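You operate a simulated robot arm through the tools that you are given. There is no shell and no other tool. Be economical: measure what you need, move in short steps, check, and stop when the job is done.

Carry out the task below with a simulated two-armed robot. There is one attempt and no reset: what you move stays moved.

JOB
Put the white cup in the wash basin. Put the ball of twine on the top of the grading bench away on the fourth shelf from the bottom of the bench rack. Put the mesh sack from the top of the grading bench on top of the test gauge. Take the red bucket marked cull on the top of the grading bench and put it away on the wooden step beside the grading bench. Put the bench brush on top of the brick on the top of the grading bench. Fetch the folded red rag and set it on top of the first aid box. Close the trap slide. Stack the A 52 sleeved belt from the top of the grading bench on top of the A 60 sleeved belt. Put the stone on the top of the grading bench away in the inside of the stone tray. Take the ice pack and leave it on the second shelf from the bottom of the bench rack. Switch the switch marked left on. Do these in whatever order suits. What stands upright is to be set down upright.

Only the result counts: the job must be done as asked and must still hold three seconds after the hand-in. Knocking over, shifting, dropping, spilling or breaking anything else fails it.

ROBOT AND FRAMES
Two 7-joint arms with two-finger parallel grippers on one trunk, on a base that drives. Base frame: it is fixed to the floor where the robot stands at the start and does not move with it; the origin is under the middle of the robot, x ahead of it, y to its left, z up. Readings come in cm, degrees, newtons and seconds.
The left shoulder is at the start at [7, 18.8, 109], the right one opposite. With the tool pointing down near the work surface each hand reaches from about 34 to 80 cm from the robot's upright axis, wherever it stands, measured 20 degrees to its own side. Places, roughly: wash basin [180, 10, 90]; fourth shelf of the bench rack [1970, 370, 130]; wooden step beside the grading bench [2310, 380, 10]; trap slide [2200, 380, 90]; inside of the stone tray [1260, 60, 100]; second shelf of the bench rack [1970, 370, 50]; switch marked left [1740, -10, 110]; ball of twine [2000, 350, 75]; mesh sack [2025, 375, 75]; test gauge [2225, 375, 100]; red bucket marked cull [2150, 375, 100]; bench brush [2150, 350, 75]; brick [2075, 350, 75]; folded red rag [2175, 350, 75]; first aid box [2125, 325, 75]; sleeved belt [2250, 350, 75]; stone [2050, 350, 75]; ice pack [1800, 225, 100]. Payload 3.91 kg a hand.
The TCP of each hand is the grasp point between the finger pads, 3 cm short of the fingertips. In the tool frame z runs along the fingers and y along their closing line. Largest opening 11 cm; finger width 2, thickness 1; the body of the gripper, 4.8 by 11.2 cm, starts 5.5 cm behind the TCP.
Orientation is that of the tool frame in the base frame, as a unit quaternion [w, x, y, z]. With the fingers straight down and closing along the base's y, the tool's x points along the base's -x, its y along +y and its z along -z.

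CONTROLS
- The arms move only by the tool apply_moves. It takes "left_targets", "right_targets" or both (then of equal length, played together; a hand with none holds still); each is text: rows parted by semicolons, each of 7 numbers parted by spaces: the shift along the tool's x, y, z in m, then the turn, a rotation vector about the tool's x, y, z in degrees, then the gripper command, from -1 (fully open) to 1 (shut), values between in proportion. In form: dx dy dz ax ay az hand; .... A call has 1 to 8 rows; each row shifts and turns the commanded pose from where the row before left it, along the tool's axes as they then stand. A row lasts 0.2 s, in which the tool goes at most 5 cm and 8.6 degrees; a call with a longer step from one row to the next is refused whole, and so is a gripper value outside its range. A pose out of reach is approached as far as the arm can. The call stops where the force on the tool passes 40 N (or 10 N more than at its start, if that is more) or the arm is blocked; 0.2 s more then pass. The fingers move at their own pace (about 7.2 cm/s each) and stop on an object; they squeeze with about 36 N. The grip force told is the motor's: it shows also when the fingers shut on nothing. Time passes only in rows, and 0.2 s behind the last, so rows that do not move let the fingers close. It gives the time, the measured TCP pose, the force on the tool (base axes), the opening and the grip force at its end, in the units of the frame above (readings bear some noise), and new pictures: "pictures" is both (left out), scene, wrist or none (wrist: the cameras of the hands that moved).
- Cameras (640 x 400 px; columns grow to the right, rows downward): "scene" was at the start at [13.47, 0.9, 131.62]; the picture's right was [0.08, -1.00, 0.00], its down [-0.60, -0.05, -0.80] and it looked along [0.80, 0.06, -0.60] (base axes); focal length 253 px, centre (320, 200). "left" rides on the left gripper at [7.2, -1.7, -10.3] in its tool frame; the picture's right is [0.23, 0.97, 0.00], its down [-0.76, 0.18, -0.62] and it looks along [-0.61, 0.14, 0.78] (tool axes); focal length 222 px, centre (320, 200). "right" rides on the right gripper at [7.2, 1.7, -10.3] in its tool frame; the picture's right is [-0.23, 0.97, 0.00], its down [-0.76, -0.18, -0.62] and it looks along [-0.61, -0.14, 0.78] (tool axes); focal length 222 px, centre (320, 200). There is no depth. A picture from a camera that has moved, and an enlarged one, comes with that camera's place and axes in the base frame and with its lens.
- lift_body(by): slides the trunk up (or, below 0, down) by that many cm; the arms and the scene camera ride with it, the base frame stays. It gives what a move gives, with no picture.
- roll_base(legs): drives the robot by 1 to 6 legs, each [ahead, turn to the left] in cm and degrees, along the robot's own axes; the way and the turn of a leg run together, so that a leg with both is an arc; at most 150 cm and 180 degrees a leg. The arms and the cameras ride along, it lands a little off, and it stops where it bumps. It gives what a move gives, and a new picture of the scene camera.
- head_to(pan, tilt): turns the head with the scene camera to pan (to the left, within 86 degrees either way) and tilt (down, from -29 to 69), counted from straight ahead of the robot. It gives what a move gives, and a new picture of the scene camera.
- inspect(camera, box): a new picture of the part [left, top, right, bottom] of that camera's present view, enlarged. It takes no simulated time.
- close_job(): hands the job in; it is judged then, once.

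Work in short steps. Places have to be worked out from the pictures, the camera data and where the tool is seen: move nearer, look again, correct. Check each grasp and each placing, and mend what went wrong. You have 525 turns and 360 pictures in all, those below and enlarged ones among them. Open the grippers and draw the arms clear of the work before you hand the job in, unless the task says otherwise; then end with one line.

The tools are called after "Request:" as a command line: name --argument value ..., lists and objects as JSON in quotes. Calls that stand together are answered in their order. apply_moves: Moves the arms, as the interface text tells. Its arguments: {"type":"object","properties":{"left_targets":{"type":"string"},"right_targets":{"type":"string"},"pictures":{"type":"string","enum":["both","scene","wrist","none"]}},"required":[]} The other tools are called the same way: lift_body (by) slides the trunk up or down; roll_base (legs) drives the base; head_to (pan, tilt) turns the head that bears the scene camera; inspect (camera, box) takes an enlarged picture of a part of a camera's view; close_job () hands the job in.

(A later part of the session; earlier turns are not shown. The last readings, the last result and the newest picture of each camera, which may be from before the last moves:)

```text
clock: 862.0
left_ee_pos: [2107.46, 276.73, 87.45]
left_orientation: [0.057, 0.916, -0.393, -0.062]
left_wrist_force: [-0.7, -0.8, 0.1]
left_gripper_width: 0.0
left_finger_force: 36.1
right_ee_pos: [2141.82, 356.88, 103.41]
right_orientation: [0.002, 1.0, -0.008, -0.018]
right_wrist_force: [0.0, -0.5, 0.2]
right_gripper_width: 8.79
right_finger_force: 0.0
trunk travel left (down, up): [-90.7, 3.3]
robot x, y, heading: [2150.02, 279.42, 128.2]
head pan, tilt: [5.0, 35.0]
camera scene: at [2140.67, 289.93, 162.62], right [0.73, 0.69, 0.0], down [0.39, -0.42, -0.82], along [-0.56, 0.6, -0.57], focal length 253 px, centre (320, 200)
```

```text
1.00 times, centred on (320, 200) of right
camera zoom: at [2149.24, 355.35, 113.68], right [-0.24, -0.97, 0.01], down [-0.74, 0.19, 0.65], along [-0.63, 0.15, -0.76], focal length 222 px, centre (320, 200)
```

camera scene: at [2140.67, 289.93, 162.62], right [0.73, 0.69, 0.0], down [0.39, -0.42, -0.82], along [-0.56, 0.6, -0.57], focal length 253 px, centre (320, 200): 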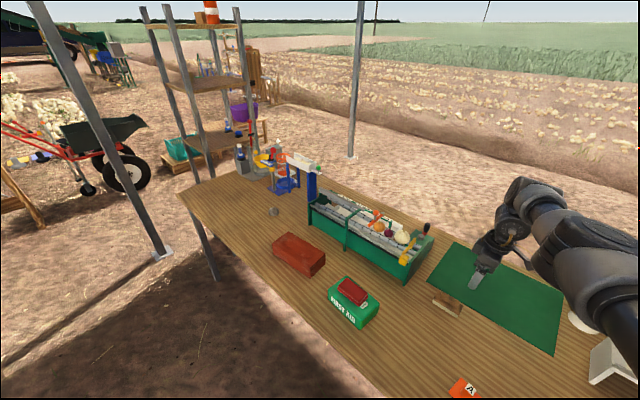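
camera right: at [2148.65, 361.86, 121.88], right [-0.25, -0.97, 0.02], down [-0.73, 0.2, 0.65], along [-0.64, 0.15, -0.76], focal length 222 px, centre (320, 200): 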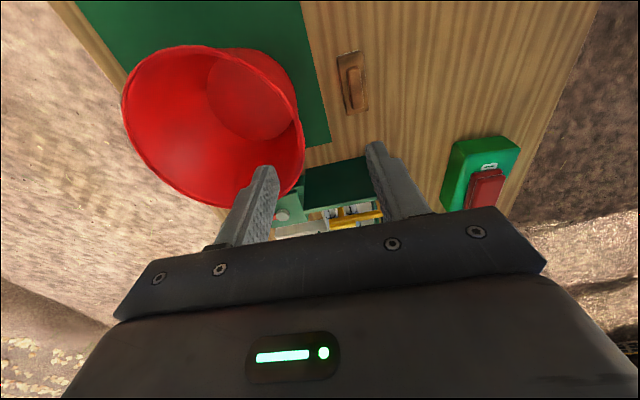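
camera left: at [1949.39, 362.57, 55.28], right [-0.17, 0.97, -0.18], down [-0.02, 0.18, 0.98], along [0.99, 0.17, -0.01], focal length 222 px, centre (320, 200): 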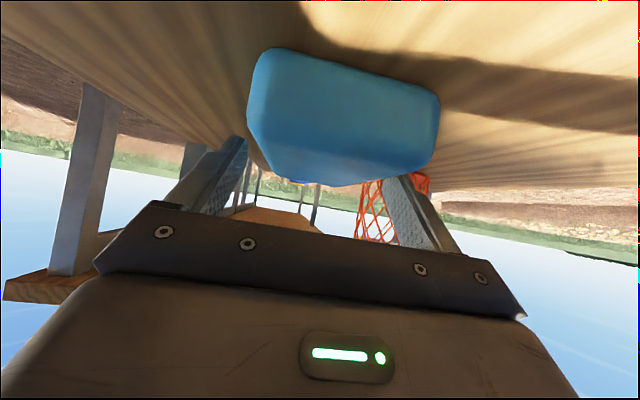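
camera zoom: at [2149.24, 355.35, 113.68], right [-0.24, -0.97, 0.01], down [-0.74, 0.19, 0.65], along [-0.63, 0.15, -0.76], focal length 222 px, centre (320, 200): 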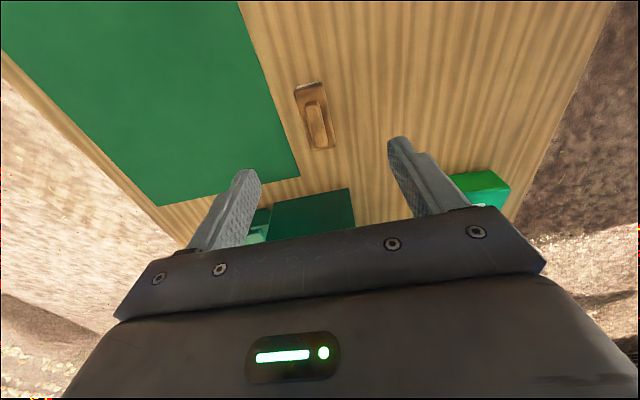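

Request:
roll_base --legs '[[2.5, 0]]'

Request:
lift_body --by -19.8

Request:
inspect --camera "right" --box '[100, 0, 540, 275]'

```text
clock: 862.9
left_ee_pos: [2106.02, 278.53, 87.56]
left_orientation: [0.056, 0.916, -0.392, -0.064]
left_wrist_force: [-0.1, 0.8, 0.1]
left_gripper_width: 0.01
left_finger_force: 36.1
right_ee_pos: [2140.63, 358.52, 103.7]
right_orientation: [0.001, 1.0, -0.008, -0.019]
right_wrist_force: [0.6, -0.1, 1.5]
right_gripper_width: 8.81
right_finger_force: 0.1
trunk travel left (down, up): [-90.7, 3.3]
robot x, y, heading: [2148.32, 281.43, 128.0]
head pan, tilt: [5.0, 35.0]
camera scene: at [2139.43, 291.46, 162.67], right [0.73, 0.68, 0.0], down [0.39, -0.42, -0.82], along [-0.56, 0.6, -0.57], focal length 253 px, centre (320, 200)
```

scene: 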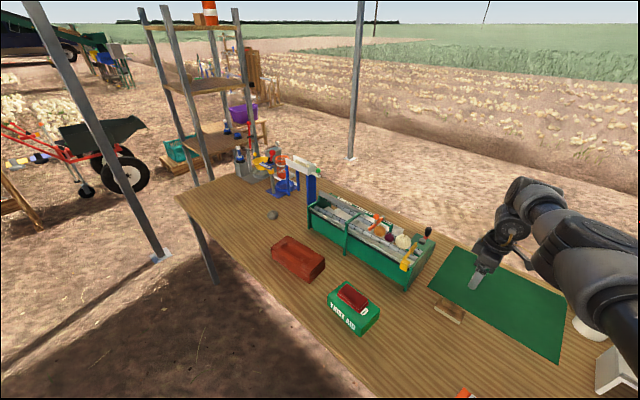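

```text
clock: 865.0
left_ee_pos: [2105.81, 278.68, 67.58]
left_orientation: [0.056, 0.916, -0.392, -0.062]
left_wrist_force: [-0.2, 0.2, 0.0]
left_gripper_width: 0.0
left_finger_force: 36.7
right_ee_pos: [2140.14, 358.84, 83.71]
right_orientation: [0.002, 1.0, -0.007, -0.017]
right_wrist_force: [0.3, -0.5, 0.2]
right_gripper_width: 8.81
right_finger_force: 0.1
trunk travel left (down, up): [-70.9, 23.1]
robot x, y, heading: [2148.05, 281.12, 128.3]
head pan, tilt: [5.0, 35.0]
```

```text
1.45 times, centred on (320, 138) of right
camera zoom: at [2147.68, 357.36, 93.84], right [-0.24, -0.97, 0.01], down [-0.74, 0.19, 0.65], along [-0.63, 0.15, -0.76], focal length 323 px, centre (320, 291)
```

zoom: 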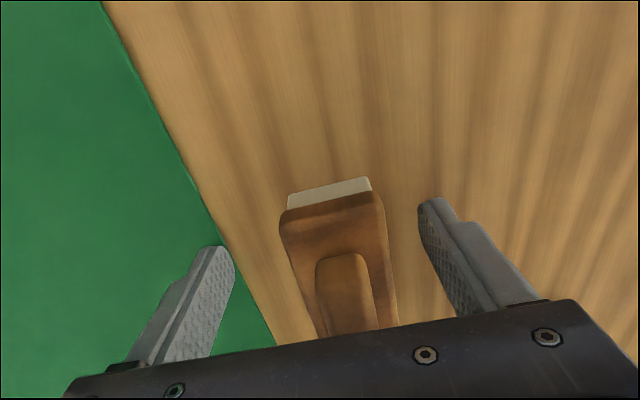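

The brush is between the fingers. I grip and lift.

Request:
apply_moves --right_targets "0 0 0 0 0 0 0;0 0 0 0 0 0 1;0 0 0 0 0 0 1;0 0 0 0 0 0 1;0 0 0 0 0 0 1" --pictures "none"

Request:
lift_body --by 19

Request:
roll_base --legs '[[-24, 0], [0, 51.8], [70, 0], [0, -51.8]]'

Request:
inspect --camera "right" --box '[0, 0, 640, 400]'

```text
clock: 866.2
left_ee_pos: [2105.79, 278.7, 67.69]
left_orientation: [0.057, 0.916, -0.392, -0.061]
left_wrist_force: [-0.4, -0.1, -0.1]
left_gripper_width: 0.0
left_finger_force: 35.9
right_ee_pos: [2140.25, 358.89, 83.78]
right_orientation: [0.003, 1.0, -0.008, -0.018]
right_wrist_force: [0.3, 0.7, 0.4]
right_gripper_width: 3.94
right_finger_force: 35.8
trunk travel left (down, up): [-70.9, 23.1]
robot x, y, heading: [2148.23, 281.46, 128.2]
head pan, tilt: [5.0, 35.0]
```

```text
clock: 868.3
left_ee_pos: [2105.85, 278.79, 86.68]
left_orientation: [0.057, 0.916, -0.392, -0.062]
left_wrist_force: [-0.4, 0.2, -0.3]
left_gripper_width: 0.01
left_finger_force: 35.5
right_ee_pos: [2140.18, 358.97, 102.63]
right_orientation: [0.003, 1.0, -0.008, -0.017]
right_wrist_force: [0.2, 0.3, -1.1]
right_gripper_width: 3.95
right_finger_force: 35.8
trunk travel left (down, up): [-89.9, 4.1]
robot x, y, heading: [2148.53, 281.36, 128.3]
head pan, tilt: [5.0, 35.0]
```

```text
clock: 878.1
left_ee_pos: [2051.01, 259.89, 86.66]
left_orientation: [0.057, 0.915, -0.394, -0.061]
left_wrist_force: [0.1, -0.6, 0.5]
left_gripper_width: 0.01
left_finger_force: 36.0
right_ee_pos: [2085.71, 339.9, 102.69]
right_orientation: [0.003, 1.0, -0.009, -0.017]
right_wrist_force: [0.2, -0.1, -0.9]
right_gripper_width: 3.95
right_finger_force: 36.0
trunk travel left (down, up): [-89.9, 4.1]
robot x, y, heading: [2093.5, 262.37, 127.9]
head pan, tilt: [5.0, 35.0]
camera scene: at [2084.22, 273.05, 161.8], right [0.73, 0.68, 0.0], down [0.39, -0.42, -0.82], along [-0.56, 0.6, -0.57], focal length 253 px, centre (320, 200)
```

scene: 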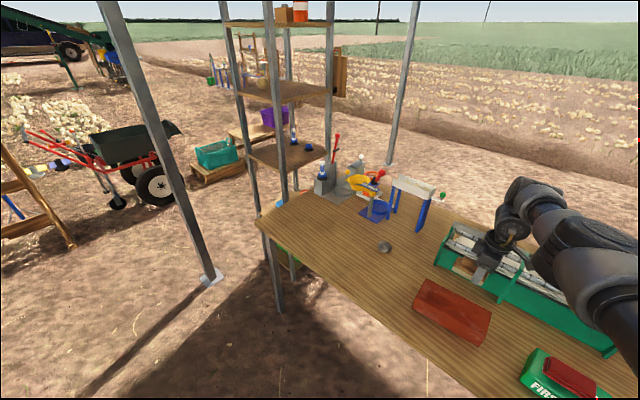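

```text
1.00 times, centred on (320, 200) of right
camera zoom: at [2093.13, 338.41, 112.84], right [-0.25, -0.97, 0.01], down [-0.74, 0.2, 0.65], along [-0.63, 0.15, -0.76], focal length 222 px, centre (320, 200)
```

zoom: 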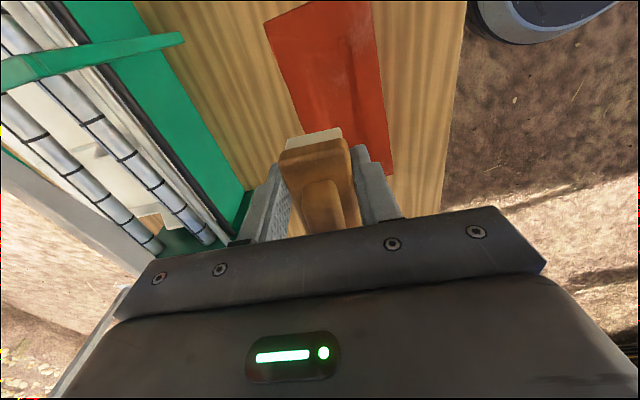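

Brush over the brick (centre ≈[2083, 338], top z≈87). I roll back 2 cm and lower onto it.

Request:
roll_base --legs '[[-2, 0]]'

Request:
lift_body --by -11.3

Request:
lift_body --by -0.8

Request:
inspect --camera "right" --box '[100, 0, 540, 275]'

```text
clock: 878.9
left_ee_pos: [2051.96, 258.67, 86.58]
left_orientation: [0.058, 0.915, -0.395, -0.06]
left_wrist_force: [-0.7, -0.5, -0.1]
left_gripper_width: 0.02
left_finger_force: 35.6
right_ee_pos: [2086.63, 338.84, 102.44]
right_orientation: [0.005, 1.0, -0.01, -0.017]
right_wrist_force: [-0.8, 0.5, -2.0]
right_gripper_width: 3.94
right_finger_force: 36.0
trunk travel left (down, up): [-89.9, 4.1]
robot x, y, heading: [2094.55, 261.22, 128.1]
head pan, tilt: [5.0, 35.0]
camera scene: at [2085.08, 272.08, 161.73], right [0.73, 0.68, 0.0], down [0.39, -0.42, -0.82], along [-0.56, 0.6, -0.58], focal length 253 px, centre (320, 200)
```

scene: 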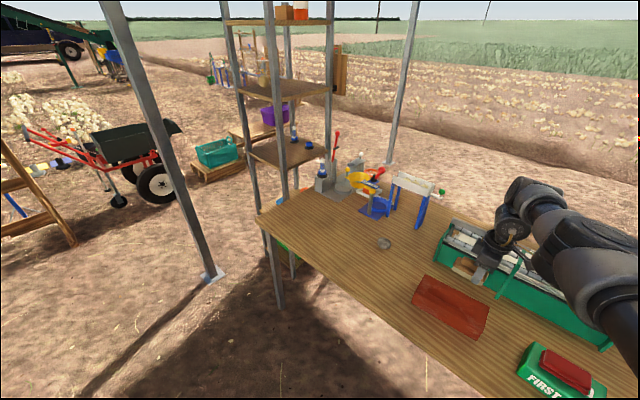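

```text
clock: 880.4
left_ee_pos: [2052.21, 258.27, 75.19]
left_orientation: [0.056, 0.915, -0.394, -0.063]
left_wrist_force: [-0.1, 0.6, 0.4]
left_gripper_width: 0.0
left_finger_force: 36.1
right_ee_pos: [2086.85, 338.41, 91.47]
right_orientation: [0.002, 1.0, -0.009, -0.018]
right_wrist_force: [-0.6, 0.3, -1.3]
right_gripper_width: 3.94
right_finger_force: 35.8
trunk travel left (down, up): [-78.6, 15.4]
robot x, y, heading: [2094.92, 260.78, 128.1]
head pan, tilt: [5.0, 35.0]
```

```text
clock: 881.0
left_ee_pos: [2052.27, 258.45, 74.5]
left_orientation: [0.055, 0.916, -0.394, -0.062]
left_wrist_force: [0.4, -0.1, 0.1]
left_gripper_width: 0.04
left_finger_force: 36.2
right_ee_pos: [2086.82, 338.51, 90.49]
right_orientation: [0.003, 1.0, -0.01, -0.017]
right_wrist_force: [-0.1, 0.5, -0.7]
right_gripper_width: 3.95
right_finger_force: 36.2
trunk travel left (down, up): [-77.8, 16.2]
robot x, y, heading: [2094.67, 260.82, 128.2]
head pan, tilt: [5.0, 35.0]
```

```text
1.45 times, centred on (320, 138) of right
camera zoom: at [2094.35, 336.86, 100.72], right [-0.25, -0.97, 0.01], down [-0.74, 0.2, 0.65], along [-0.63, 0.15, -0.76], focal length 323 px, centre (320, 291)
```

zoom: 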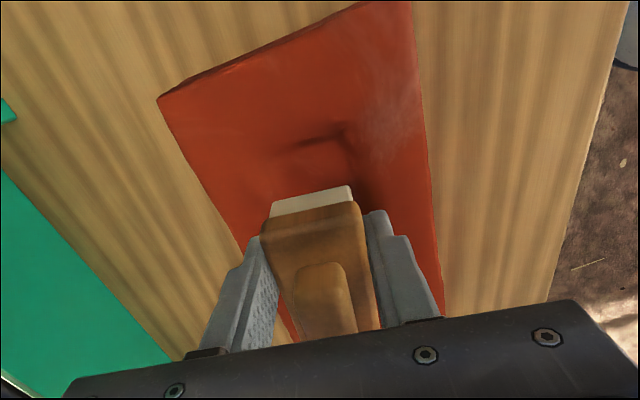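

Request:
lift_body --by -1

Request:
lift_body --by -0.8

```text
clock: 881.5
left_ee_pos: [2052.23, 258.19, 73.54]
left_orientation: [0.055, 0.915, -0.395, -0.062]
left_wrist_force: [0.2, 0.0, 0.3]
left_gripper_width: 0.01
left_finger_force: 35.5
right_ee_pos: [2086.98, 338.32, 90.1]
right_orientation: [-0.001, 1.0, -0.01, -0.019]
right_wrist_force: [0.6, 5.9, 31.4]
right_gripper_width: 3.94
right_finger_force: 36.2
trunk travel left (down, up): [-76.8, 17.2]
robot x, y, heading: [2094.75, 260.79, 128.0]
head pan, tilt: [5.0, 35.0]
```

```text
clock: 882.0
left_ee_pos: [2052.19, 258.16, 72.73]
left_orientation: [0.056, 0.915, -0.394, -0.063]
left_wrist_force: [0.7, -0.1, -0.1]
left_gripper_width: 0.0
left_finger_force: 36.1
right_ee_pos: [2086.94, 338.36, 89.51]
right_orientation: [0.001, 1.0, -0.01, -0.019]
right_wrist_force: [1.5, -6.4, 17.1]
right_gripper_width: 3.91
right_finger_force: 35.8
trunk travel left (down, up): [-76.2, 17.8]
robot x, y, heading: [2094.52, 260.65, 128.0]
head pan, tilt: [5.0, 35.0]
stopped: the force on the tool passed its limit (the readings are from after the stop); the commanded pose is now the measured one
```

Firm contact. I release and rise, then check.

Request:
apply_moves --right_targets "0 0 -0.003 0 0 0 0.3;0 0 0 0 0 0 0;0 0 0 0 0 0 -0.3;0 0 0 0 0 0 -0.3" --pictures "none"

Request:
lift_body --by 16

Request:
inspect --camera "right" --box '[0, 0, 640, 400]'

```text
clock: 883.0
left_ee_pos: [2052.19, 258.36, 72.96]
left_orientation: [0.057, 0.915, -0.395, -0.062]
left_wrist_force: [0.9, -0.1, 1.2]
left_gripper_width: 0.03
left_finger_force: 36.8
right_ee_pos: [2086.8, 338.63, 89.58]
right_orientation: [0.001, 1.0, -0.01, -0.018]
right_wrist_force: [-1.5, -1.6, 2.5]
right_gripper_width: 7.1
right_finger_force: 0.0
trunk travel left (down, up): [-76.2, 17.8]
robot x, y, heading: [2094.46, 260.78, 128.3]
head pan, tilt: [5.0, 35.0]
```

```text
clock: 884.8
left_ee_pos: [2052.17, 258.48, 88.78]
left_orientation: [0.057, 0.915, -0.394, -0.062]
left_wrist_force: [0.1, 0.5, 0.3]
left_gripper_width: 0.0
left_finger_force: 35.7
right_ee_pos: [2086.79, 338.61, 105.56]
right_orientation: [0.001, 1.0, -0.009, -0.018]
right_wrist_force: [-0.1, -0.8, 0.7]
right_gripper_width: 7.14
right_finger_force: 0.1
trunk travel left (down, up): [-92.2, 1.8]
robot x, y, heading: [2094.81, 261.12, 128.0]
head pan, tilt: [5.0, 35.0]
```

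```text
1.00 times, centred on (320, 200) of right
camera zoom: at [2094.33, 336.96, 115.67], right [-0.25, -0.97, 0.01], down [-0.73, 0.19, 0.65], along [-0.63, 0.15, -0.76], focal length 222 px, centre (320, 200)
```

zoom: 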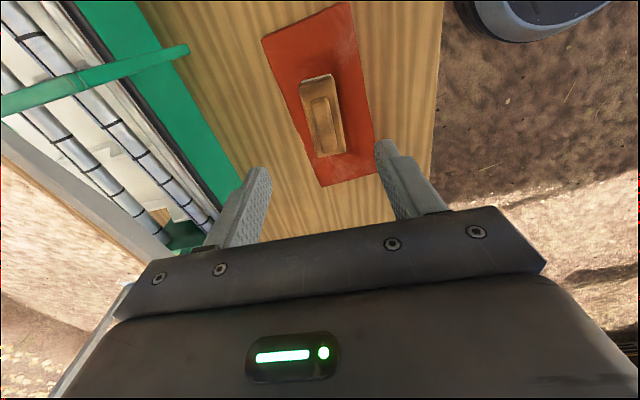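

Brush on brick done. Next, the north side tasks; I drive around the west end (keeping clear of the post and tool table).

Request:
roll_base --legs '[[-22, 0], [0, 52], [150, 0], [80, 0], [0, -90], [100, 0]]'

Request:
roll_base --legs '[[110, 0], [0, -90], [141, 0], [0, -52]]'

```text
clock: 908.4
left_ee_pos: [1840.93, 367.29, 88.97]
left_orientation: [0.034, 0.742, -0.665, -0.077]
left_wrist_force: [0.0, -0.8, -0.7]
left_gripper_width: 0.02
left_finger_force: 35.8
right_ee_pos: [1917.02, 410.2, 105.55]
right_orientation: [-0.005, 0.945, -0.328, -0.018]
right_wrist_force: [0.7, 1.0, 0.0]
right_gripper_width: 7.18
right_finger_force: 0.1
trunk travel left (down, up): [-92.2, 1.8]
robot x, y, heading: [1876.5, 343.63, 91.0]
head pan, tilt: [5.0, 35.0]
camera scene: at [1875.28, 357.48, 164.13], right [0.99, 0.1, 0.0], down [0.06, -0.57, -0.82], along [-0.08, 0.82, -0.57], focal length 253 px, centre (320, 200)
```

scene: 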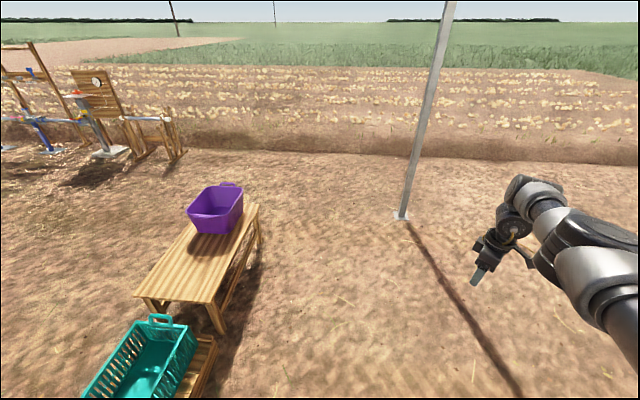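

```text
clock: 926.7
left_ee_pos: [2058.17, 458.71, 88.9]
left_orientation: [0.061, 0.384, 0.92, 0.058]
left_wrist_force: [-0.2, -0.3, 0.0]
left_gripper_width: 0.0
left_finger_force: 36.1
right_ee_pos: [2025.41, 377.85, 105.54]
right_orientation: [0.019, -0.002, 1.0, 0.001]
right_wrist_force: [0.4, -0.4, -0.2]
right_gripper_width: 7.15
right_finger_force: 0.1
trunk travel left (down, up): [-92.2, 1.8]
robot x, y, heading: [2015.7, 455.44, -50.8]
head pan, tilt: [5.0, 35.0]
camera scene: at [2024.79, 445.33, 164.12], right [-0.72, -0.7, 0.0], down [-0.4, 0.41, -0.82], along [0.57, -0.59, -0.57], focal length 253 px, centre (320, 200)
```

scene: 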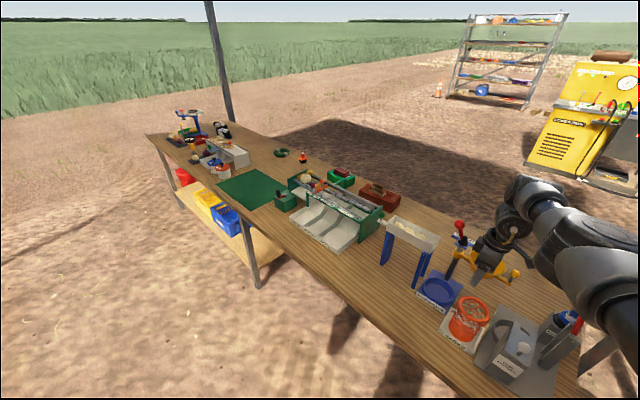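

Request:
inspect --camera "scene" --box '[370, 200, 610, 400]'

Request:
inspect --camera "right" --box '[0, 0, 640, 400]'

```text
2.00 times, centred on (490, 300) of scene
camera zoom: at [2024.79, 445.33, 164.12], right [-0.72, -0.7, 0.0], down [-0.4, 0.41, -0.82], along [0.57, -0.59, -0.57], focal length 506 px, centre (-20, 0)
```

zoom: 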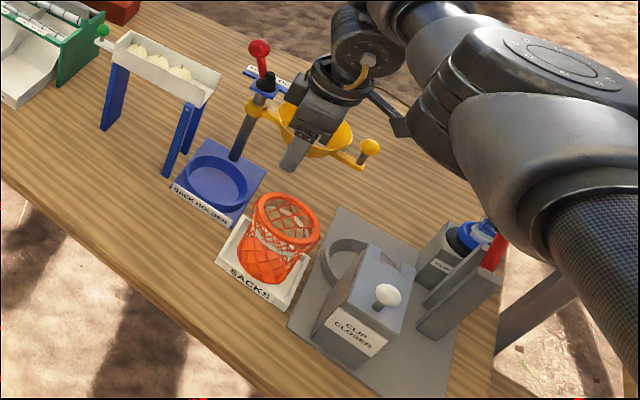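

```text
1.00 times, centred on (320, 200) of right
camera zoom: at [2017.72, 379.61, 115.7], right [0.22, 0.97, 0.01], down [0.74, -0.18, 0.65], along [0.64, -0.14, -0.76], focal length 222 px, centre (320, 200)
```

zoom: 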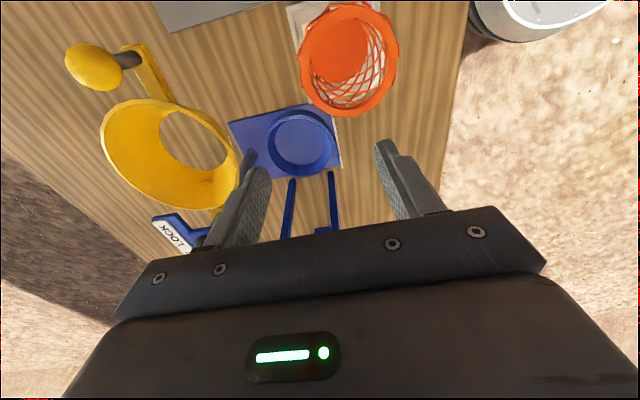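

The mesh sack is a small standing cylinder, centre ≈[2021.5, 381.7], rim z≈94, Ø≈9. I open fully, roll back 4.5 cm to centre on it, and lower in steps (keeping the wrist camera above the clip closer's knob).

Request:
apply_moves --right_targets "0 0 0 0 0 0 -1;0 0 0 0 0 0 -1;0 0 0 0 0 0 -1" --pictures "none"

Request:
roll_base --legs '[[-4.6, 0]]'

Request:
lift_body --by -5

Request:
inspect --camera "right" --box '[0, 0, 640, 400]'

```text
clock: 927.5
left_ee_pos: [2058.09, 458.68, 89.06]
left_orientation: [0.061, 0.382, 0.92, 0.057]
left_wrist_force: [-0.2, 0.8, -0.6]
left_gripper_width: 0.0
left_finger_force: 35.7
right_ee_pos: [2025.4, 377.84, 105.53]
right_orientation: [0.019, -0.002, 1.0, 0.001]
right_wrist_force: [-1.3, -0.1, -0.5]
right_gripper_width: 10.98
right_finger_force: 0.0
trunk travel left (down, up): [-92.2, 1.8]
robot x, y, heading: [2015.77, 455.46, -50.7]
head pan, tilt: [5.0, 35.0]
```

```text
clock: 928.5
left_ee_pos: [2055.57, 461.9, 88.8]
left_orientation: [0.06, 0.382, 0.92, 0.058]
left_wrist_force: [-0.4, 0.1, 0.6]
left_gripper_width: 0.0
left_finger_force: 35.7
right_ee_pos: [2022.92, 380.81, 105.08]
right_orientation: [0.017, -0.001, 1.0, 0.004]
right_wrist_force: [0.8, 0.3, -0.7]
right_gripper_width: 11.03
right_finger_force: 0.2
trunk travel left (down, up): [-92.2, 1.8]
robot x, y, heading: [2013.01, 458.96, -50.5]
head pan, tilt: [5.0, 35.0]
camera scene: at [2022.38, 448.11, 164.02], right [-0.72, -0.7, 0.0], down [-0.4, 0.41, -0.82], along [0.57, -0.58, -0.58], focal length 253 px, centre (320, 200)
```

scene: 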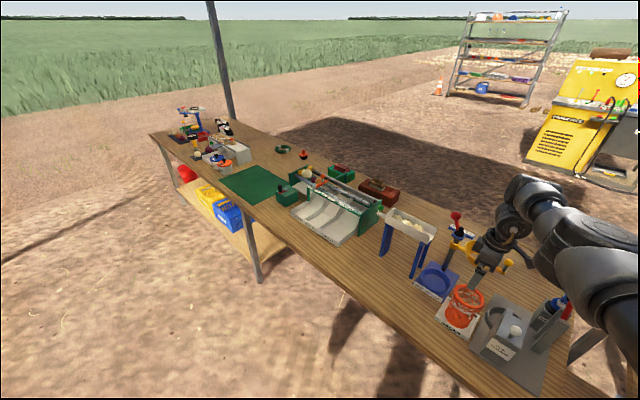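

```text
clock: 929.4
left_ee_pos: [2055.29, 462.4, 84.01]
left_orientation: [0.061, 0.382, 0.92, 0.057]
left_wrist_force: [1.0, 1.0, -0.5]
left_gripper_width: 0.0
left_finger_force: 36.2
right_ee_pos: [2022.56, 381.37, 100.72]
right_orientation: [0.019, -0.001, 1.0, 0.001]
right_wrist_force: [0.0, 0.2, 0.5]
right_gripper_width: 11.0
right_finger_force: 0.2
trunk travel left (down, up): [-87.2, 6.8]
robot x, y, heading: [2012.81, 458.63, -50.8]
head pan, tilt: [5.0, 35.0]
```

```text
1.00 times, centred on (320, 200) of right
camera zoom: at [2014.81, 383.22, 110.74], right [0.22, 0.97, 0.01], down [0.74, -0.18, 0.65], along [0.64, -0.14, -0.76], focal length 222 px, centre (320, 200)
```

zoom: 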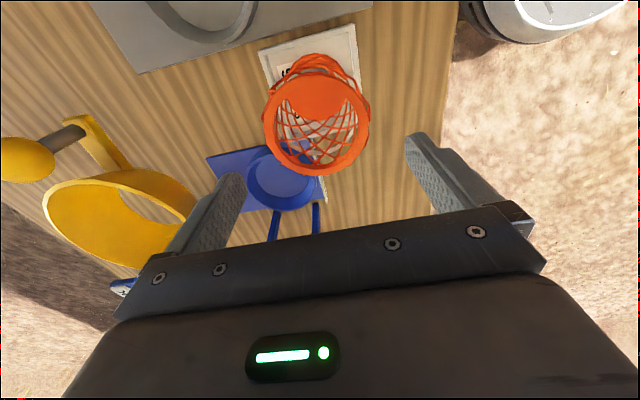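

Centred. I lower 7.5 cm more and close.

Request:
lift_body --by -7.5

Request:
apply_moves --right_targets "0 0 0 0 0 0 -0.4;0 0 0 0 0 0 0.2;0 0 0 0 0 0 1;0 0 0 0 0 0 1;0 0 0 0 0 0 1" --pictures "wrist"

```text
clock: 930.5
left_ee_pos: [2055.29, 462.34, 76.57]
left_orientation: [0.061, 0.383, 0.92, 0.057]
left_wrist_force: [0.2, 0.3, 0.2]
left_gripper_width: 0.0
left_finger_force: 36.2
right_ee_pos: [2022.54, 381.34, 93.07]
right_orientation: [0.019, -0.002, 1.0, 0.001]
right_wrist_force: [0.1, 0.4, -0.2]
right_gripper_width: 11.02
right_finger_force: 0.0
trunk travel left (down, up): [-79.7, 14.3]
robot x, y, heading: [2012.77, 458.7, -51.0]
head pan, tilt: [5.0, 35.0]
```

```text
clock: 931.7
left_ee_pos: [2055.22, 462.28, 76.51]
left_orientation: [0.061, 0.383, 0.92, 0.056]
left_wrist_force: [-0.7, 0.0, 0.5]
left_gripper_width: 0.01
left_finger_force: 35.6
right_ee_pos: [2022.52, 381.43, 92.99]
right_orientation: [0.019, -0.002, 1.0, 0.001]
right_wrist_force: [0.2, -0.5, -0.2]
right_gripper_width: 8.11
right_finger_force: 35.8
trunk travel left (down, up): [-79.7, 14.3]
robot x, y, heading: [2012.57, 459.02, -50.4]
head pan, tilt: [5.0, 35.0]
camera right: at [2014.84, 383.14, 103.17], right [0.22, 0.97, 0.01], down [0.74, -0.18, 0.65], along [0.64, -0.14, -0.76], focal length 222 px, centre (320, 200)
```

right: 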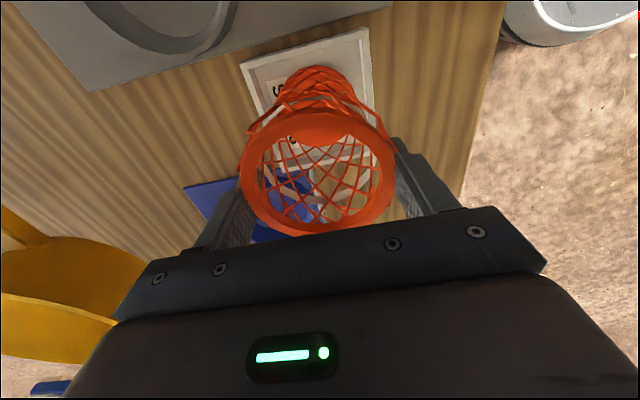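

The sack is gripped (8.1 cm). I lift it with trunk and arm, and drive east along the north side to the gauge at ≈[2221.4, 384.8] (dial top z≈93).

Request:
lift_body --by 14

Request:
apply_moves --right_targets "0 0 -0.035 0 0 0 1;0 0 -0.035 0 0 0 1;0 0 -0.035 0 0 0 1;0 0 0 0 0 0 1" --pictures "none"

Request:
roll_base --legs '[[-15, 0], [0, 50.8], [150, 0], [49, 0], [0, -50.8], [5, 0]]'

Request:
inspect --camera "right" --box '[0, 0, 640, 400]'

```text
clock: 933.4
left_ee_pos: [2055.39, 462.22, 90.41]
left_orientation: [0.062, 0.382, 0.92, 0.058]
left_wrist_force: [0.3, -0.1, -0.3]
left_gripper_width: 0.01
left_finger_force: 36.1
right_ee_pos: [2022.54, 381.35, 107.03]
right_orientation: [0.018, -0.002, 1.0, 0.002]
right_wrist_force: [-0.5, 0.0, -0.3]
right_gripper_width: 8.1
right_finger_force: 35.8
trunk travel left (down, up): [-93.7, 0.3]
robot x, y, heading: [2012.53, 459.02, -50.7]
head pan, tilt: [5.0, 35.0]
```

```text
clock: 934.4
left_ee_pos: [2055.12, 462.25, 90.49]
left_orientation: [0.062, 0.383, 0.92, 0.057]
left_wrist_force: [-0.7, -0.1, -0.2]
left_gripper_width: 0.0
left_finger_force: 36.2
right_ee_pos: [2023.38, 380.68, 115.1]
right_orientation: [0.019, -0.001, 1.0, 0.003]
right_wrist_force: [0.4, 0.1, -0.4]
right_gripper_width: 8.11
right_finger_force: 36.0
right hand out of reach, approached as far as the arm can: row 1, 2, 3
trunk travel left (down, up): [-93.7, 0.3]
robot x, y, heading: [2012.5, 458.88, -50.7]
head pan, tilt: [5.0, 35.0]
```

```text
clock: 950.3
left_ee_pos: [2247.43, 473.33, 90.68]
left_orientation: [0.065, 0.373, 0.924, 0.055]
left_wrist_force: [0.2, 0.9, -0.6]
left_gripper_width: 0.02
left_finger_force: 36.2
right_ee_pos: [2216.95, 391.33, 115.91]
right_orientation: [0.021, -0.009, 1.0, -0.002]
right_wrist_force: [-0.8, 1.0, 0.1]
right_gripper_width: 8.07
right_finger_force: 36.1
trunk travel left (down, up): [-93.7, 0.3]
robot x, y, heading: [2205.37, 468.36, -49.5]
head pan, tilt: [5.0, 35.0]
camera scene: at [2213.87, 459.78, 165.76], right [-0.7, -0.71, 0.0], down [-0.4, 0.4, -0.82], along [0.59, -0.58, -0.57], focal length 253 px, centre (320, 200)
```

scene: 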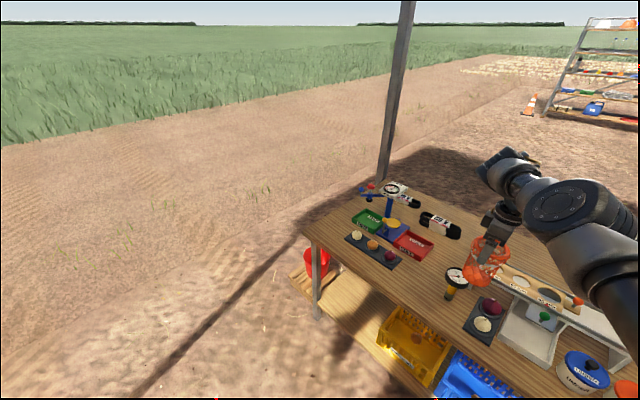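

```text
1.00 times, centred on (320, 200) of right
camera zoom: at [2209.22, 392.97, 125.99], right [0.21, 0.98, 0.01], down [0.74, -0.16, 0.66], along [0.64, -0.13, -0.76], focal length 222 px, centre (320, 200)
```

zoom: 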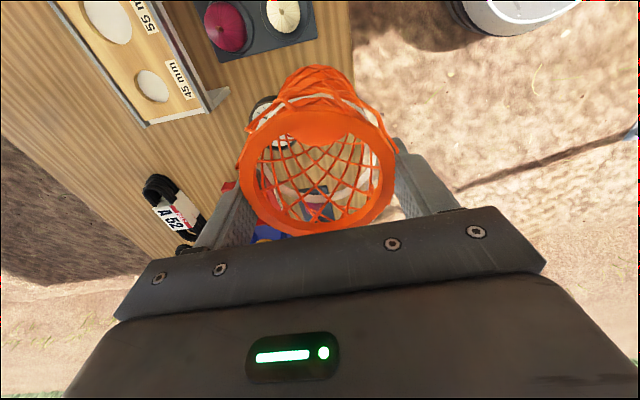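

The dial is right in line ahead. I roll forward 8.5 cm and check from the scene camera.

Request:
roll_base --legs '[[8.5, 0]]'

Request:
lift_body --by -7

Request:
inspect --camera "scene" --box '[400, 180, 580, 320]'

Request:
inspect --camera "right" --box '[160, 20, 480, 220]'

```text
clock: 951.4
left_ee_pos: [2253.11, 466.41, 90.51]
left_orientation: [0.061, 0.374, 0.924, 0.057]
left_wrist_force: [0.5, -0.7, -0.5]
left_gripper_width: 0.0
left_finger_force: 35.9
right_ee_pos: [2222.99, 384.12, 115.38]
right_orientation: [0.019, -0.011, 1.0, 0.002]
right_wrist_force: [-0.8, 0.3, 0.0]
right_gripper_width: 8.05
right_finger_force: 36.0
trunk travel left (down, up): [-93.7, 0.3]
robot x, y, heading: [2210.77, 461.67, -49.7]
head pan, tilt: [5.0, 35.0]
camera scene: at [2220.07, 452.39, 165.66], right [-0.7, -0.71, 0.0], down [-0.41, 0.4, -0.82], along [0.58, -0.58, -0.57], focal length 253 px, centre (320, 200)
```

scene: 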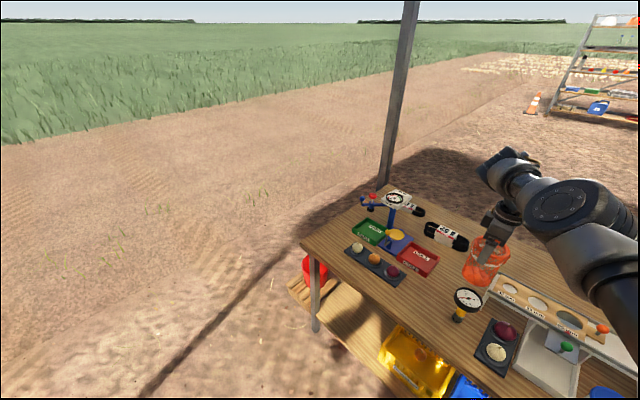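

```text
clock: 952.5
left_ee_pos: [2253.33, 466.32, 83.41]
left_orientation: [0.06, 0.373, 0.924, 0.059]
left_wrist_force: [0.3, 0.5, -0.2]
left_gripper_width: 0.03
left_finger_force: 35.7
right_ee_pos: [2223.06, 384.0, 108.33]
right_orientation: [0.018, -0.01, 1.0, 0.003]
right_wrist_force: [-0.4, 0.8, -0.2]
right_gripper_width: 8.05
right_finger_force: 35.5
trunk travel left (down, up): [-86.7, 7.3]
robot x, y, heading: [2211.12, 461.92, -49.6]
head pan, tilt: [5.0, 35.0]
```

```text
2.86 times, centred on (490, 250) of scene
camera zoom: at [2220.25, 452.17, 158.64], right [-0.7, -0.71, 0.0], down [-0.41, 0.4, -0.82], along [0.58, -0.57, -0.57], focal length 723 px, centre (-166, 57)
```

zoom: 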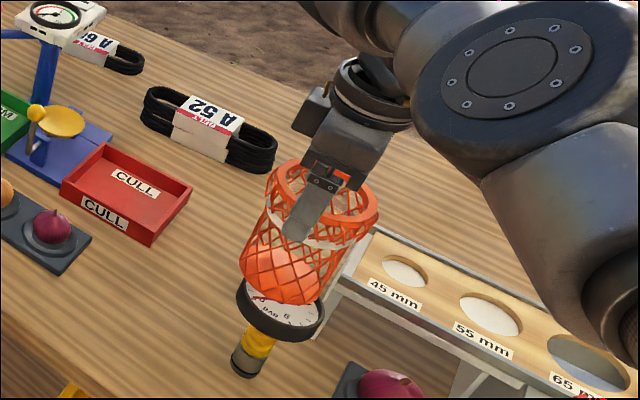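

```text
2.00 times, centred on (320, 120) of right
camera zoom: at [2215.38, 385.64, 118.45], right [0.21, 0.98, 0.01], down [0.74, -0.17, 0.65], along [0.64, -0.13, -0.76], focal length 444 px, centre (320, 360)
```

zoom: 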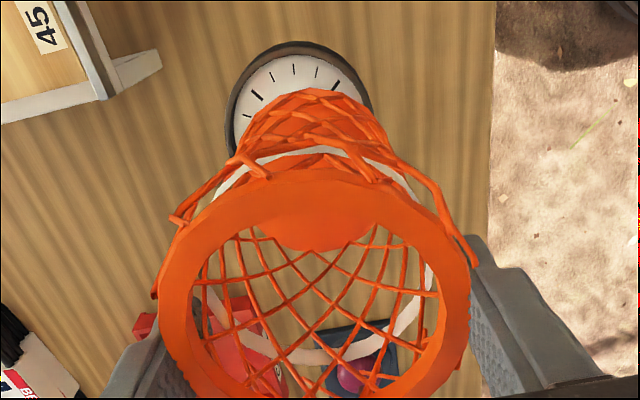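

Sack bottom is about 1.6 cm east of the dial's centre. I shift it west and lower slowly.

Request:
apply_moves --right_targets "0.008 0 0 0 0 0 1;0.008 0 0 0 0 0 1;0 0 0 0 0 0 1" --pictures "none"

Request:
lift_body --by -2.2

Request:
inspect --camera "scene" --box '[440, 210, 540, 300]'

```text
clock: 953.3
left_ee_pos: [2253.46, 466.22, 83.38]
left_orientation: [0.061, 0.374, 0.924, 0.057]
left_wrist_force: [0.8, 1.0, -0.3]
left_gripper_width: 0.0
left_finger_force: 35.5
right_ee_pos: [2222.64, 383.43, 108.72]
right_orientation: [0.018, -0.01, 1.0, 0.004]
right_wrist_force: [0.2, -0.1, -0.8]
right_gripper_width: 8.07
right_finger_force: 36.3
right hand out of reach, approached as far as the arm can: row 1, 2
trunk travel left (down, up): [-86.7, 7.3]
robot x, y, heading: [2211.31, 462.38, -49.7]
head pan, tilt: [5.0, 35.0]
```

```text
clock: 954.0
left_ee_pos: [2253.29, 466.12, 81.2]
left_orientation: [0.061, 0.374, 0.924, 0.058]
left_wrist_force: [0.1, 0.1, -0.4]
left_gripper_width: 0.0
left_finger_force: 36.0
right_ee_pos: [2222.61, 383.5, 106.49]
right_orientation: [0.018, -0.011, 1.0, 0.004]
right_wrist_force: [-0.6, 0.0, -0.4]
right_gripper_width: 8.05
right_finger_force: 35.7
trunk travel left (down, up): [-84.5, 9.5]
robot x, y, heading: [2211.1, 461.77, -49.6]
head pan, tilt: [5.0, 35.0]
```

```text
4.44 times, centred on (490, 255) of scene
camera zoom: at [2220.33, 452.06, 156.42], right [-0.7, -0.71, 0.0], down [-0.41, 0.4, -0.82], along [0.58, -0.57, -0.57], focal length 1124 px, centre (-436, -44)
```

zoom: 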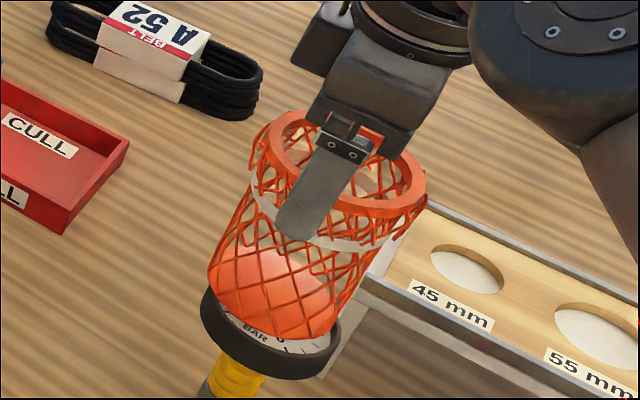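

Well placed over the dial. I lower the last centimetre in small steps.

Request:
lift_body --by -0.8

Request:
lift_body --by -0.5

Request:
lift_body --by -0.5

```text
clock: 954.6
left_ee_pos: [2253.38, 466.28, 80.59]
left_orientation: [0.06, 0.374, 0.924, 0.058]
left_wrist_force: [0.1, 0.4, -0.4]
left_gripper_width: 0.01
left_finger_force: 36.1
right_ee_pos: [2222.56, 383.55, 105.65]
right_orientation: [0.019, -0.01, 1.0, 0.004]
right_wrist_force: [0.5, 1.2, 1.0]
right_gripper_width: 8.06
right_finger_force: 35.9
trunk travel left (down, up): [-83.7, 10.3]
robot x, y, heading: [2210.89, 461.61, -49.8]
head pan, tilt: [5.0, 35.0]
```

```text
clock: 955.1
left_ee_pos: [2253.36, 466.46, 80.03]
left_orientation: [0.061, 0.374, 0.924, 0.057]
left_wrist_force: [-0.8, -0.4, 0.2]
left_gripper_width: 0.01
left_finger_force: 35.9
right_ee_pos: [2222.63, 383.74, 105.69]
right_orientation: [0.02, -0.009, 1.0, 0.001]
right_wrist_force: [0.4, -1.1, 23.0]
right_gripper_width: 8.08
right_finger_force: 36.4
trunk travel left (down, up): [-83.2, 10.8]
robot x, y, heading: [2211.12, 461.84, -49.5]
head pan, tilt: [5.0, 35.0]
```

```text
clock: 955.6
left_ee_pos: [2253.39, 466.47, 79.51]
left_orientation: [0.06, 0.374, 0.924, 0.057]
left_wrist_force: [-0.6, 0.6, -0.7]
left_gripper_width: 0.0
left_finger_force: 36.6
right_ee_pos: [2222.58, 383.81, 104.96]
right_orientation: [0.018, -0.01, 1.0, 0.003]
right_wrist_force: [2.3, -1.4, 24.1]
right_gripper_width: 7.94
right_finger_force: 35.6
trunk travel left (down, up): [-82.7, 11.3]
robot x, y, heading: [2210.91, 461.64, -49.4]
head pan, tilt: [5.0, 35.0]
```

Contact. I ease the pressure, release, then rise straight up.

Request:
lift_body --by 0.5

Request:
apply_moves --right_targets "0 0 0 0 0 0 -0.5;0 0 0 0 0 0 -0.8;0 0 0 0 0 0 -1;0 0 0 0 0 0 -1" --pictures "none"

Request:
lift_body --by 10

Request:
inspect --camera "scene" --box '[420, 180, 600, 320]'

```text
clock: 956.2
left_ee_pos: [2253.51, 466.33, 79.84]
left_orientation: [0.061, 0.374, 0.924, 0.058]
left_wrist_force: [0.1, -0.1, 0.7]
left_gripper_width: 0.0
left_finger_force: 35.6
right_ee_pos: [2222.47, 383.74, 104.88]
right_orientation: [0.017, -0.01, 1.0, 0.005]
right_wrist_force: [1.6, -0.3, -0.9]
right_gripper_width: 7.93
right_finger_force: 36.1
trunk travel left (down, up): [-83.2, 10.8]
robot x, y, heading: [2210.66, 461.68, -49.7]
head pan, tilt: [5.0, 35.0]
```

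```text
clock: 957.2
left_ee_pos: [2253.46, 466.21, 80.06]
left_orientation: [0.061, 0.375, 0.923, 0.057]
left_wrist_force: [0.5, -0.5, -0.4]
left_gripper_width: 0.0
left_finger_force: 36.0
right_ee_pos: [2222.61, 383.53, 105.16]
right_orientation: [0.019, -0.011, 1.0, 0.003]
right_wrist_force: [0.1, 0.4, -0.3]
right_gripper_width: 10.99
right_finger_force: 0.1
trunk travel left (down, up): [-83.2, 10.8]
robot x, y, heading: [2210.91, 461.83, -49.6]
head pan, tilt: [5.0, 35.0]
```

```text
clock: 958.5
left_ee_pos: [2253.41, 466.17, 89.95]
left_orientation: [0.06, 0.374, 0.924, 0.058]
left_wrist_force: [0.2, 0.2, -0.4]
left_gripper_width: 0.0
left_finger_force: 36.4
right_ee_pos: [2222.63, 383.5, 115.11]
right_orientation: [0.018, -0.01, 1.0, 0.004]
right_wrist_force: [-0.4, -0.6, 0.0]
right_gripper_width: 11.01
right_finger_force: 0.0
trunk travel left (down, up): [-93.2, 0.8]
robot x, y, heading: [2211.0, 461.85, -49.5]
head pan, tilt: [5.0, 35.0]
```

```text
2.86 times, centred on (510, 250) of scene
camera zoom: at [2220.35, 452.06, 165.11], right [-0.7, -0.71, 0.0], down [-0.41, 0.4, -0.82], along [0.58, -0.57, -0.57], focal length 723 px, centre (-223, 57)
```

zoom: 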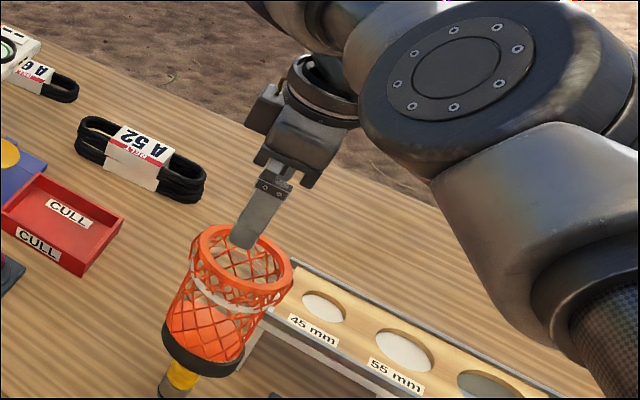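

The sack stands on the gauge. I look closely at the trap slide before pushing it.

Request:
inspect --camera "scene" --box '[490, 280, 640, 400]'

```text
3.33 times, centred on (565, 340) of scene
camera zoom: at [2220.35, 452.06, 165.11], right [-0.7, -0.71, 0.0], down [-0.41, 0.4, -0.82], along [0.58, -0.57, -0.57], focal length 843 px, centre (-497, -267)
```

zoom: 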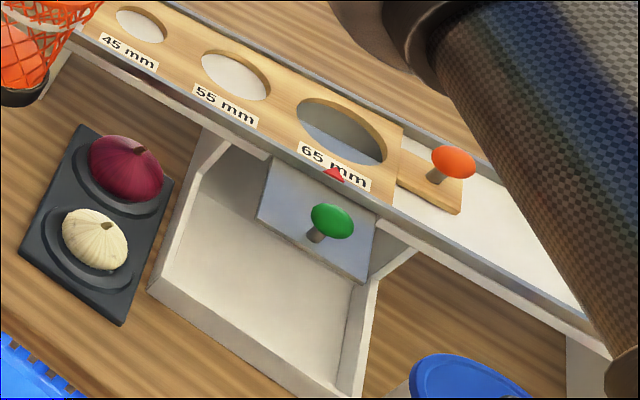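

The slide plate with the green knob projects over the drop box; I'll push the knob southward. I close the fingers and drive to a straight −y approach.

Request:
roll_base --legs '[[-15, 0], [0, 49.6], [36.7, 0], [0, -90], [17, 0]]'

Request:
apply_moves --right_targets "0 0 0 0 0 0 0;0 0 0 0 0 0 1;0 0 0 0 0 0 1;0 0 0 0 0 0 1" --pictures "wrist"

```text
clock: 969.0
left_ee_pos: [2274.0, 432.95, 89.98]
left_orientation: [0.077, 0.666, 0.742, 0.034]
left_wrist_force: [-0.4, 0.7, 0.8]
left_gripper_width: 0.01
left_finger_force: 35.9
right_ee_pos: [2197.57, 389.0, 115.39]
right_orientation: [0.019, 0.33, 0.944, -0.003]
right_wrist_force: [-0.2, 0.5, 0.1]
right_gripper_width: 11.02
right_finger_force: 0.0
trunk travel left (down, up): [-93.2, 0.8]
robot x, y, heading: [2238.82, 456.01, -89.2]
head pan, tilt: [5.0, 35.0]
camera scene: at [2239.32, 443.16, 165.16], right [-0.99, -0.1, 0.0], down [-0.06, 0.57, -0.82], along [0.08, -0.82, -0.57], focal length 253 px, centre (320, 200)
```

scene: 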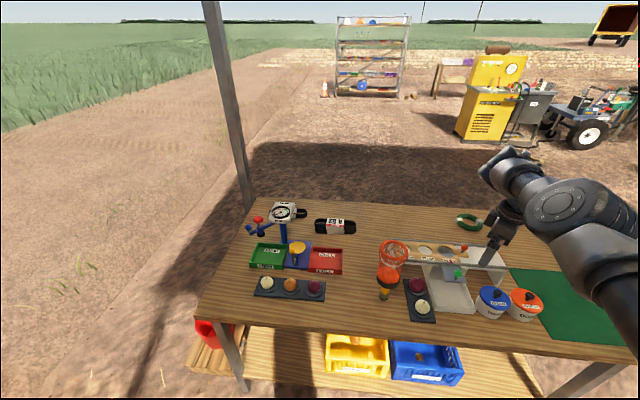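

```text
clock: 970.0
left_ee_pos: [2273.97, 432.67, 89.9]
left_orientation: [0.077, 0.666, 0.742, 0.034]
left_wrist_force: [0.4, -0.2, -0.7]
left_gripper_width: 0.0
left_finger_force: 35.8
right_ee_pos: [2197.53, 388.63, 115.22]
right_orientation: [0.018, 0.33, 0.944, -0.002]
right_wrist_force: [-0.3, -0.9, -0.2]
right_gripper_width: 0.0
right_finger_force: 29.8
trunk travel left (down, up): [-93.2, 0.8]
robot x, y, heading: [2238.39, 456.18, -89.3]
head pan, tilt: [5.0, 35.0]
camera right: at [2192.49, 394.9, 125.36], right [0.78, 0.62, 0.01], down [0.46, -0.6, 0.65], along [0.41, -0.5, -0.76], focal length 222 px, centre (320, 200)
```

right: 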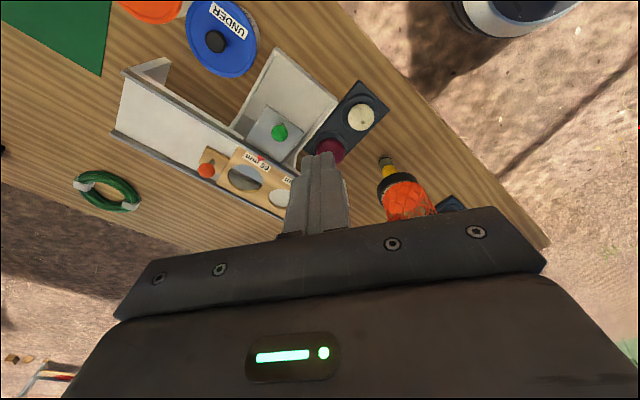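

I lower the closed fingers behind the knob and push by rolling forward.

Request:
lift_body --by -20.7

Request:
roll_base --legs '[[6.5, 0]]'

Request:
inspect --camera "scene" --box '[380, 210, 560, 330]'

```text
clock: 972.2
left_ee_pos: [2273.95, 432.72, 69.31]
left_orientation: [0.076, 0.665, 0.742, 0.034]
left_wrist_force: [-0.1, 0.5, 0.2]
left_gripper_width: 0.0
left_finger_force: 35.6
right_ee_pos: [2197.45, 388.63, 94.66]
right_orientation: [0.019, 0.33, 0.944, -0.003]
right_wrist_force: [-1.4, -0.4, 0.4]
right_gripper_width: 0.0
right_finger_force: 35.9
trunk travel left (down, up): [-72.5, 21.5]
robot x, y, heading: [2238.88, 456.18, -89.1]
head pan, tilt: [5.0, 35.0]
```

```text
clock: 973.2
left_ee_pos: [2274.03, 426.32, 69.22]
left_orientation: [0.075, 0.666, 0.742, 0.034]
left_wrist_force: [0.4, -0.4, -0.6]
left_gripper_width: 0.0
left_finger_force: 35.8
right_ee_pos: [2197.76, 382.19, 94.39]
right_orientation: [0.018, 0.33, 0.944, -0.003]
right_wrist_force: [-0.1, 0.0, 0.1]
right_gripper_width: 0.02
right_finger_force: 35.6
trunk travel left (down, up): [-72.5, 21.5]
robot x, y, heading: [2238.77, 449.46, -89.1]
head pan, tilt: [5.0, 35.0]
camera scene: at [2239.47, 436.29, 144.42], right [-0.99, -0.1, 0.0], down [-0.06, 0.57, -0.82], along [0.08, -0.81, -0.57], focal length 253 px, centre (320, 200)
```

scene: 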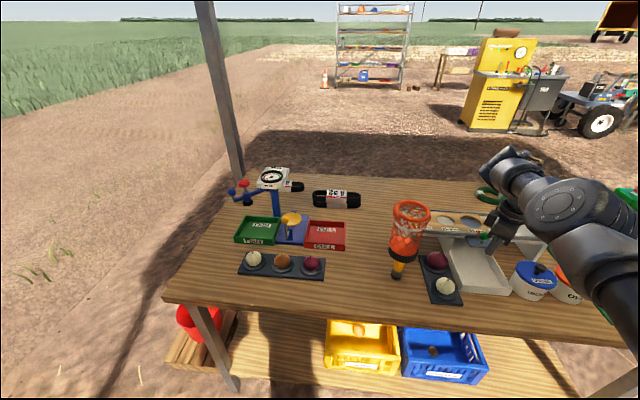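

```text
3.33 times, centred on (470, 270) of scene
camera zoom: at [2239.47, 436.29, 144.42], right [-0.99, -0.1, 0.0], down [-0.06, 0.57, -0.82], along [0.08, -0.81, -0.57], focal length 843 px, centre (-180, -33)
```

zoom: 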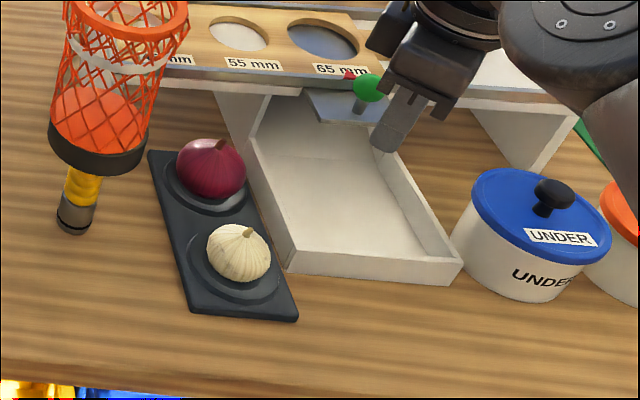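

The slide moved in about 3.5 cm. I push a little further until it stops.

Request:
roll_base --legs '[[2.5, 0]]'

Request:
inspect --camera "scene" --box '[410, 200, 560, 300]'

```text
clock: 974.0
left_ee_pos: [2274.13, 423.9, 69.3]
left_orientation: [0.077, 0.665, 0.742, 0.033]
left_wrist_force: [0.0, 0.5, 0.2]
left_gripper_width: 0.0
left_finger_force: 36.0
right_ee_pos: [2197.65, 379.93, 94.83]
right_orientation: [0.018, 0.329, 0.944, -0.004]
right_wrist_force: [0.4, 0.9, 0.3]
right_gripper_width: 0.01
right_finger_force: 36.3
trunk travel left (down, up): [-72.5, 21.5]
robot x, y, heading: [2239.1, 447.25, -89.1]
head pan, tilt: [5.0, 35.0]
camera scene: at [2239.5, 434.12, 144.46], right [-0.99, -0.1, 0.0], down [-0.06, 0.57, -0.82], along [0.08, -0.82, -0.57], focal length 253 px, centre (320, 200)
```

scene: 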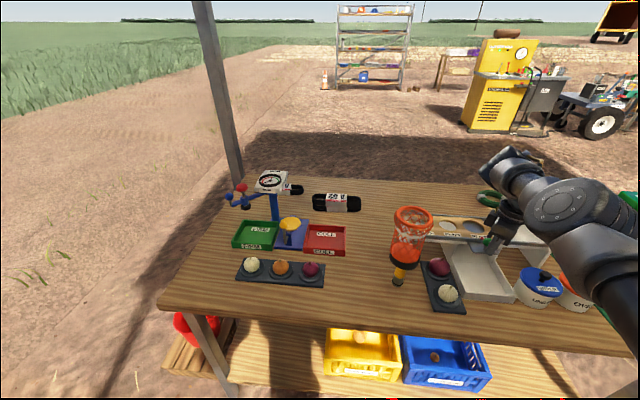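

```text
4.00 times, centred on (485, 250) of scene
camera zoom: at [2239.5, 434.12, 144.46], right [-0.99, -0.1, 0.0], down [-0.06, 0.57, -0.82], along [0.08, -0.82, -0.57], focal length 1012 px, centre (-340, 0)
```

zoom: 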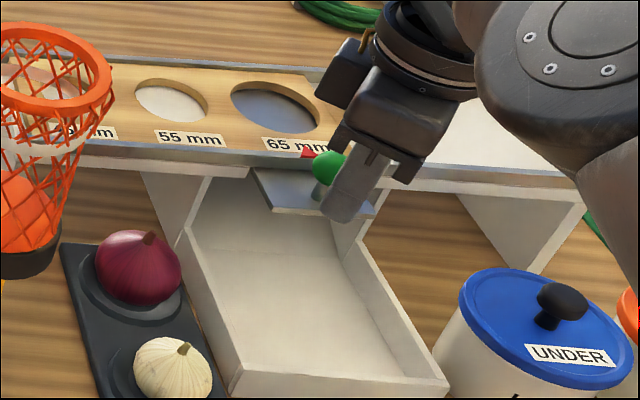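

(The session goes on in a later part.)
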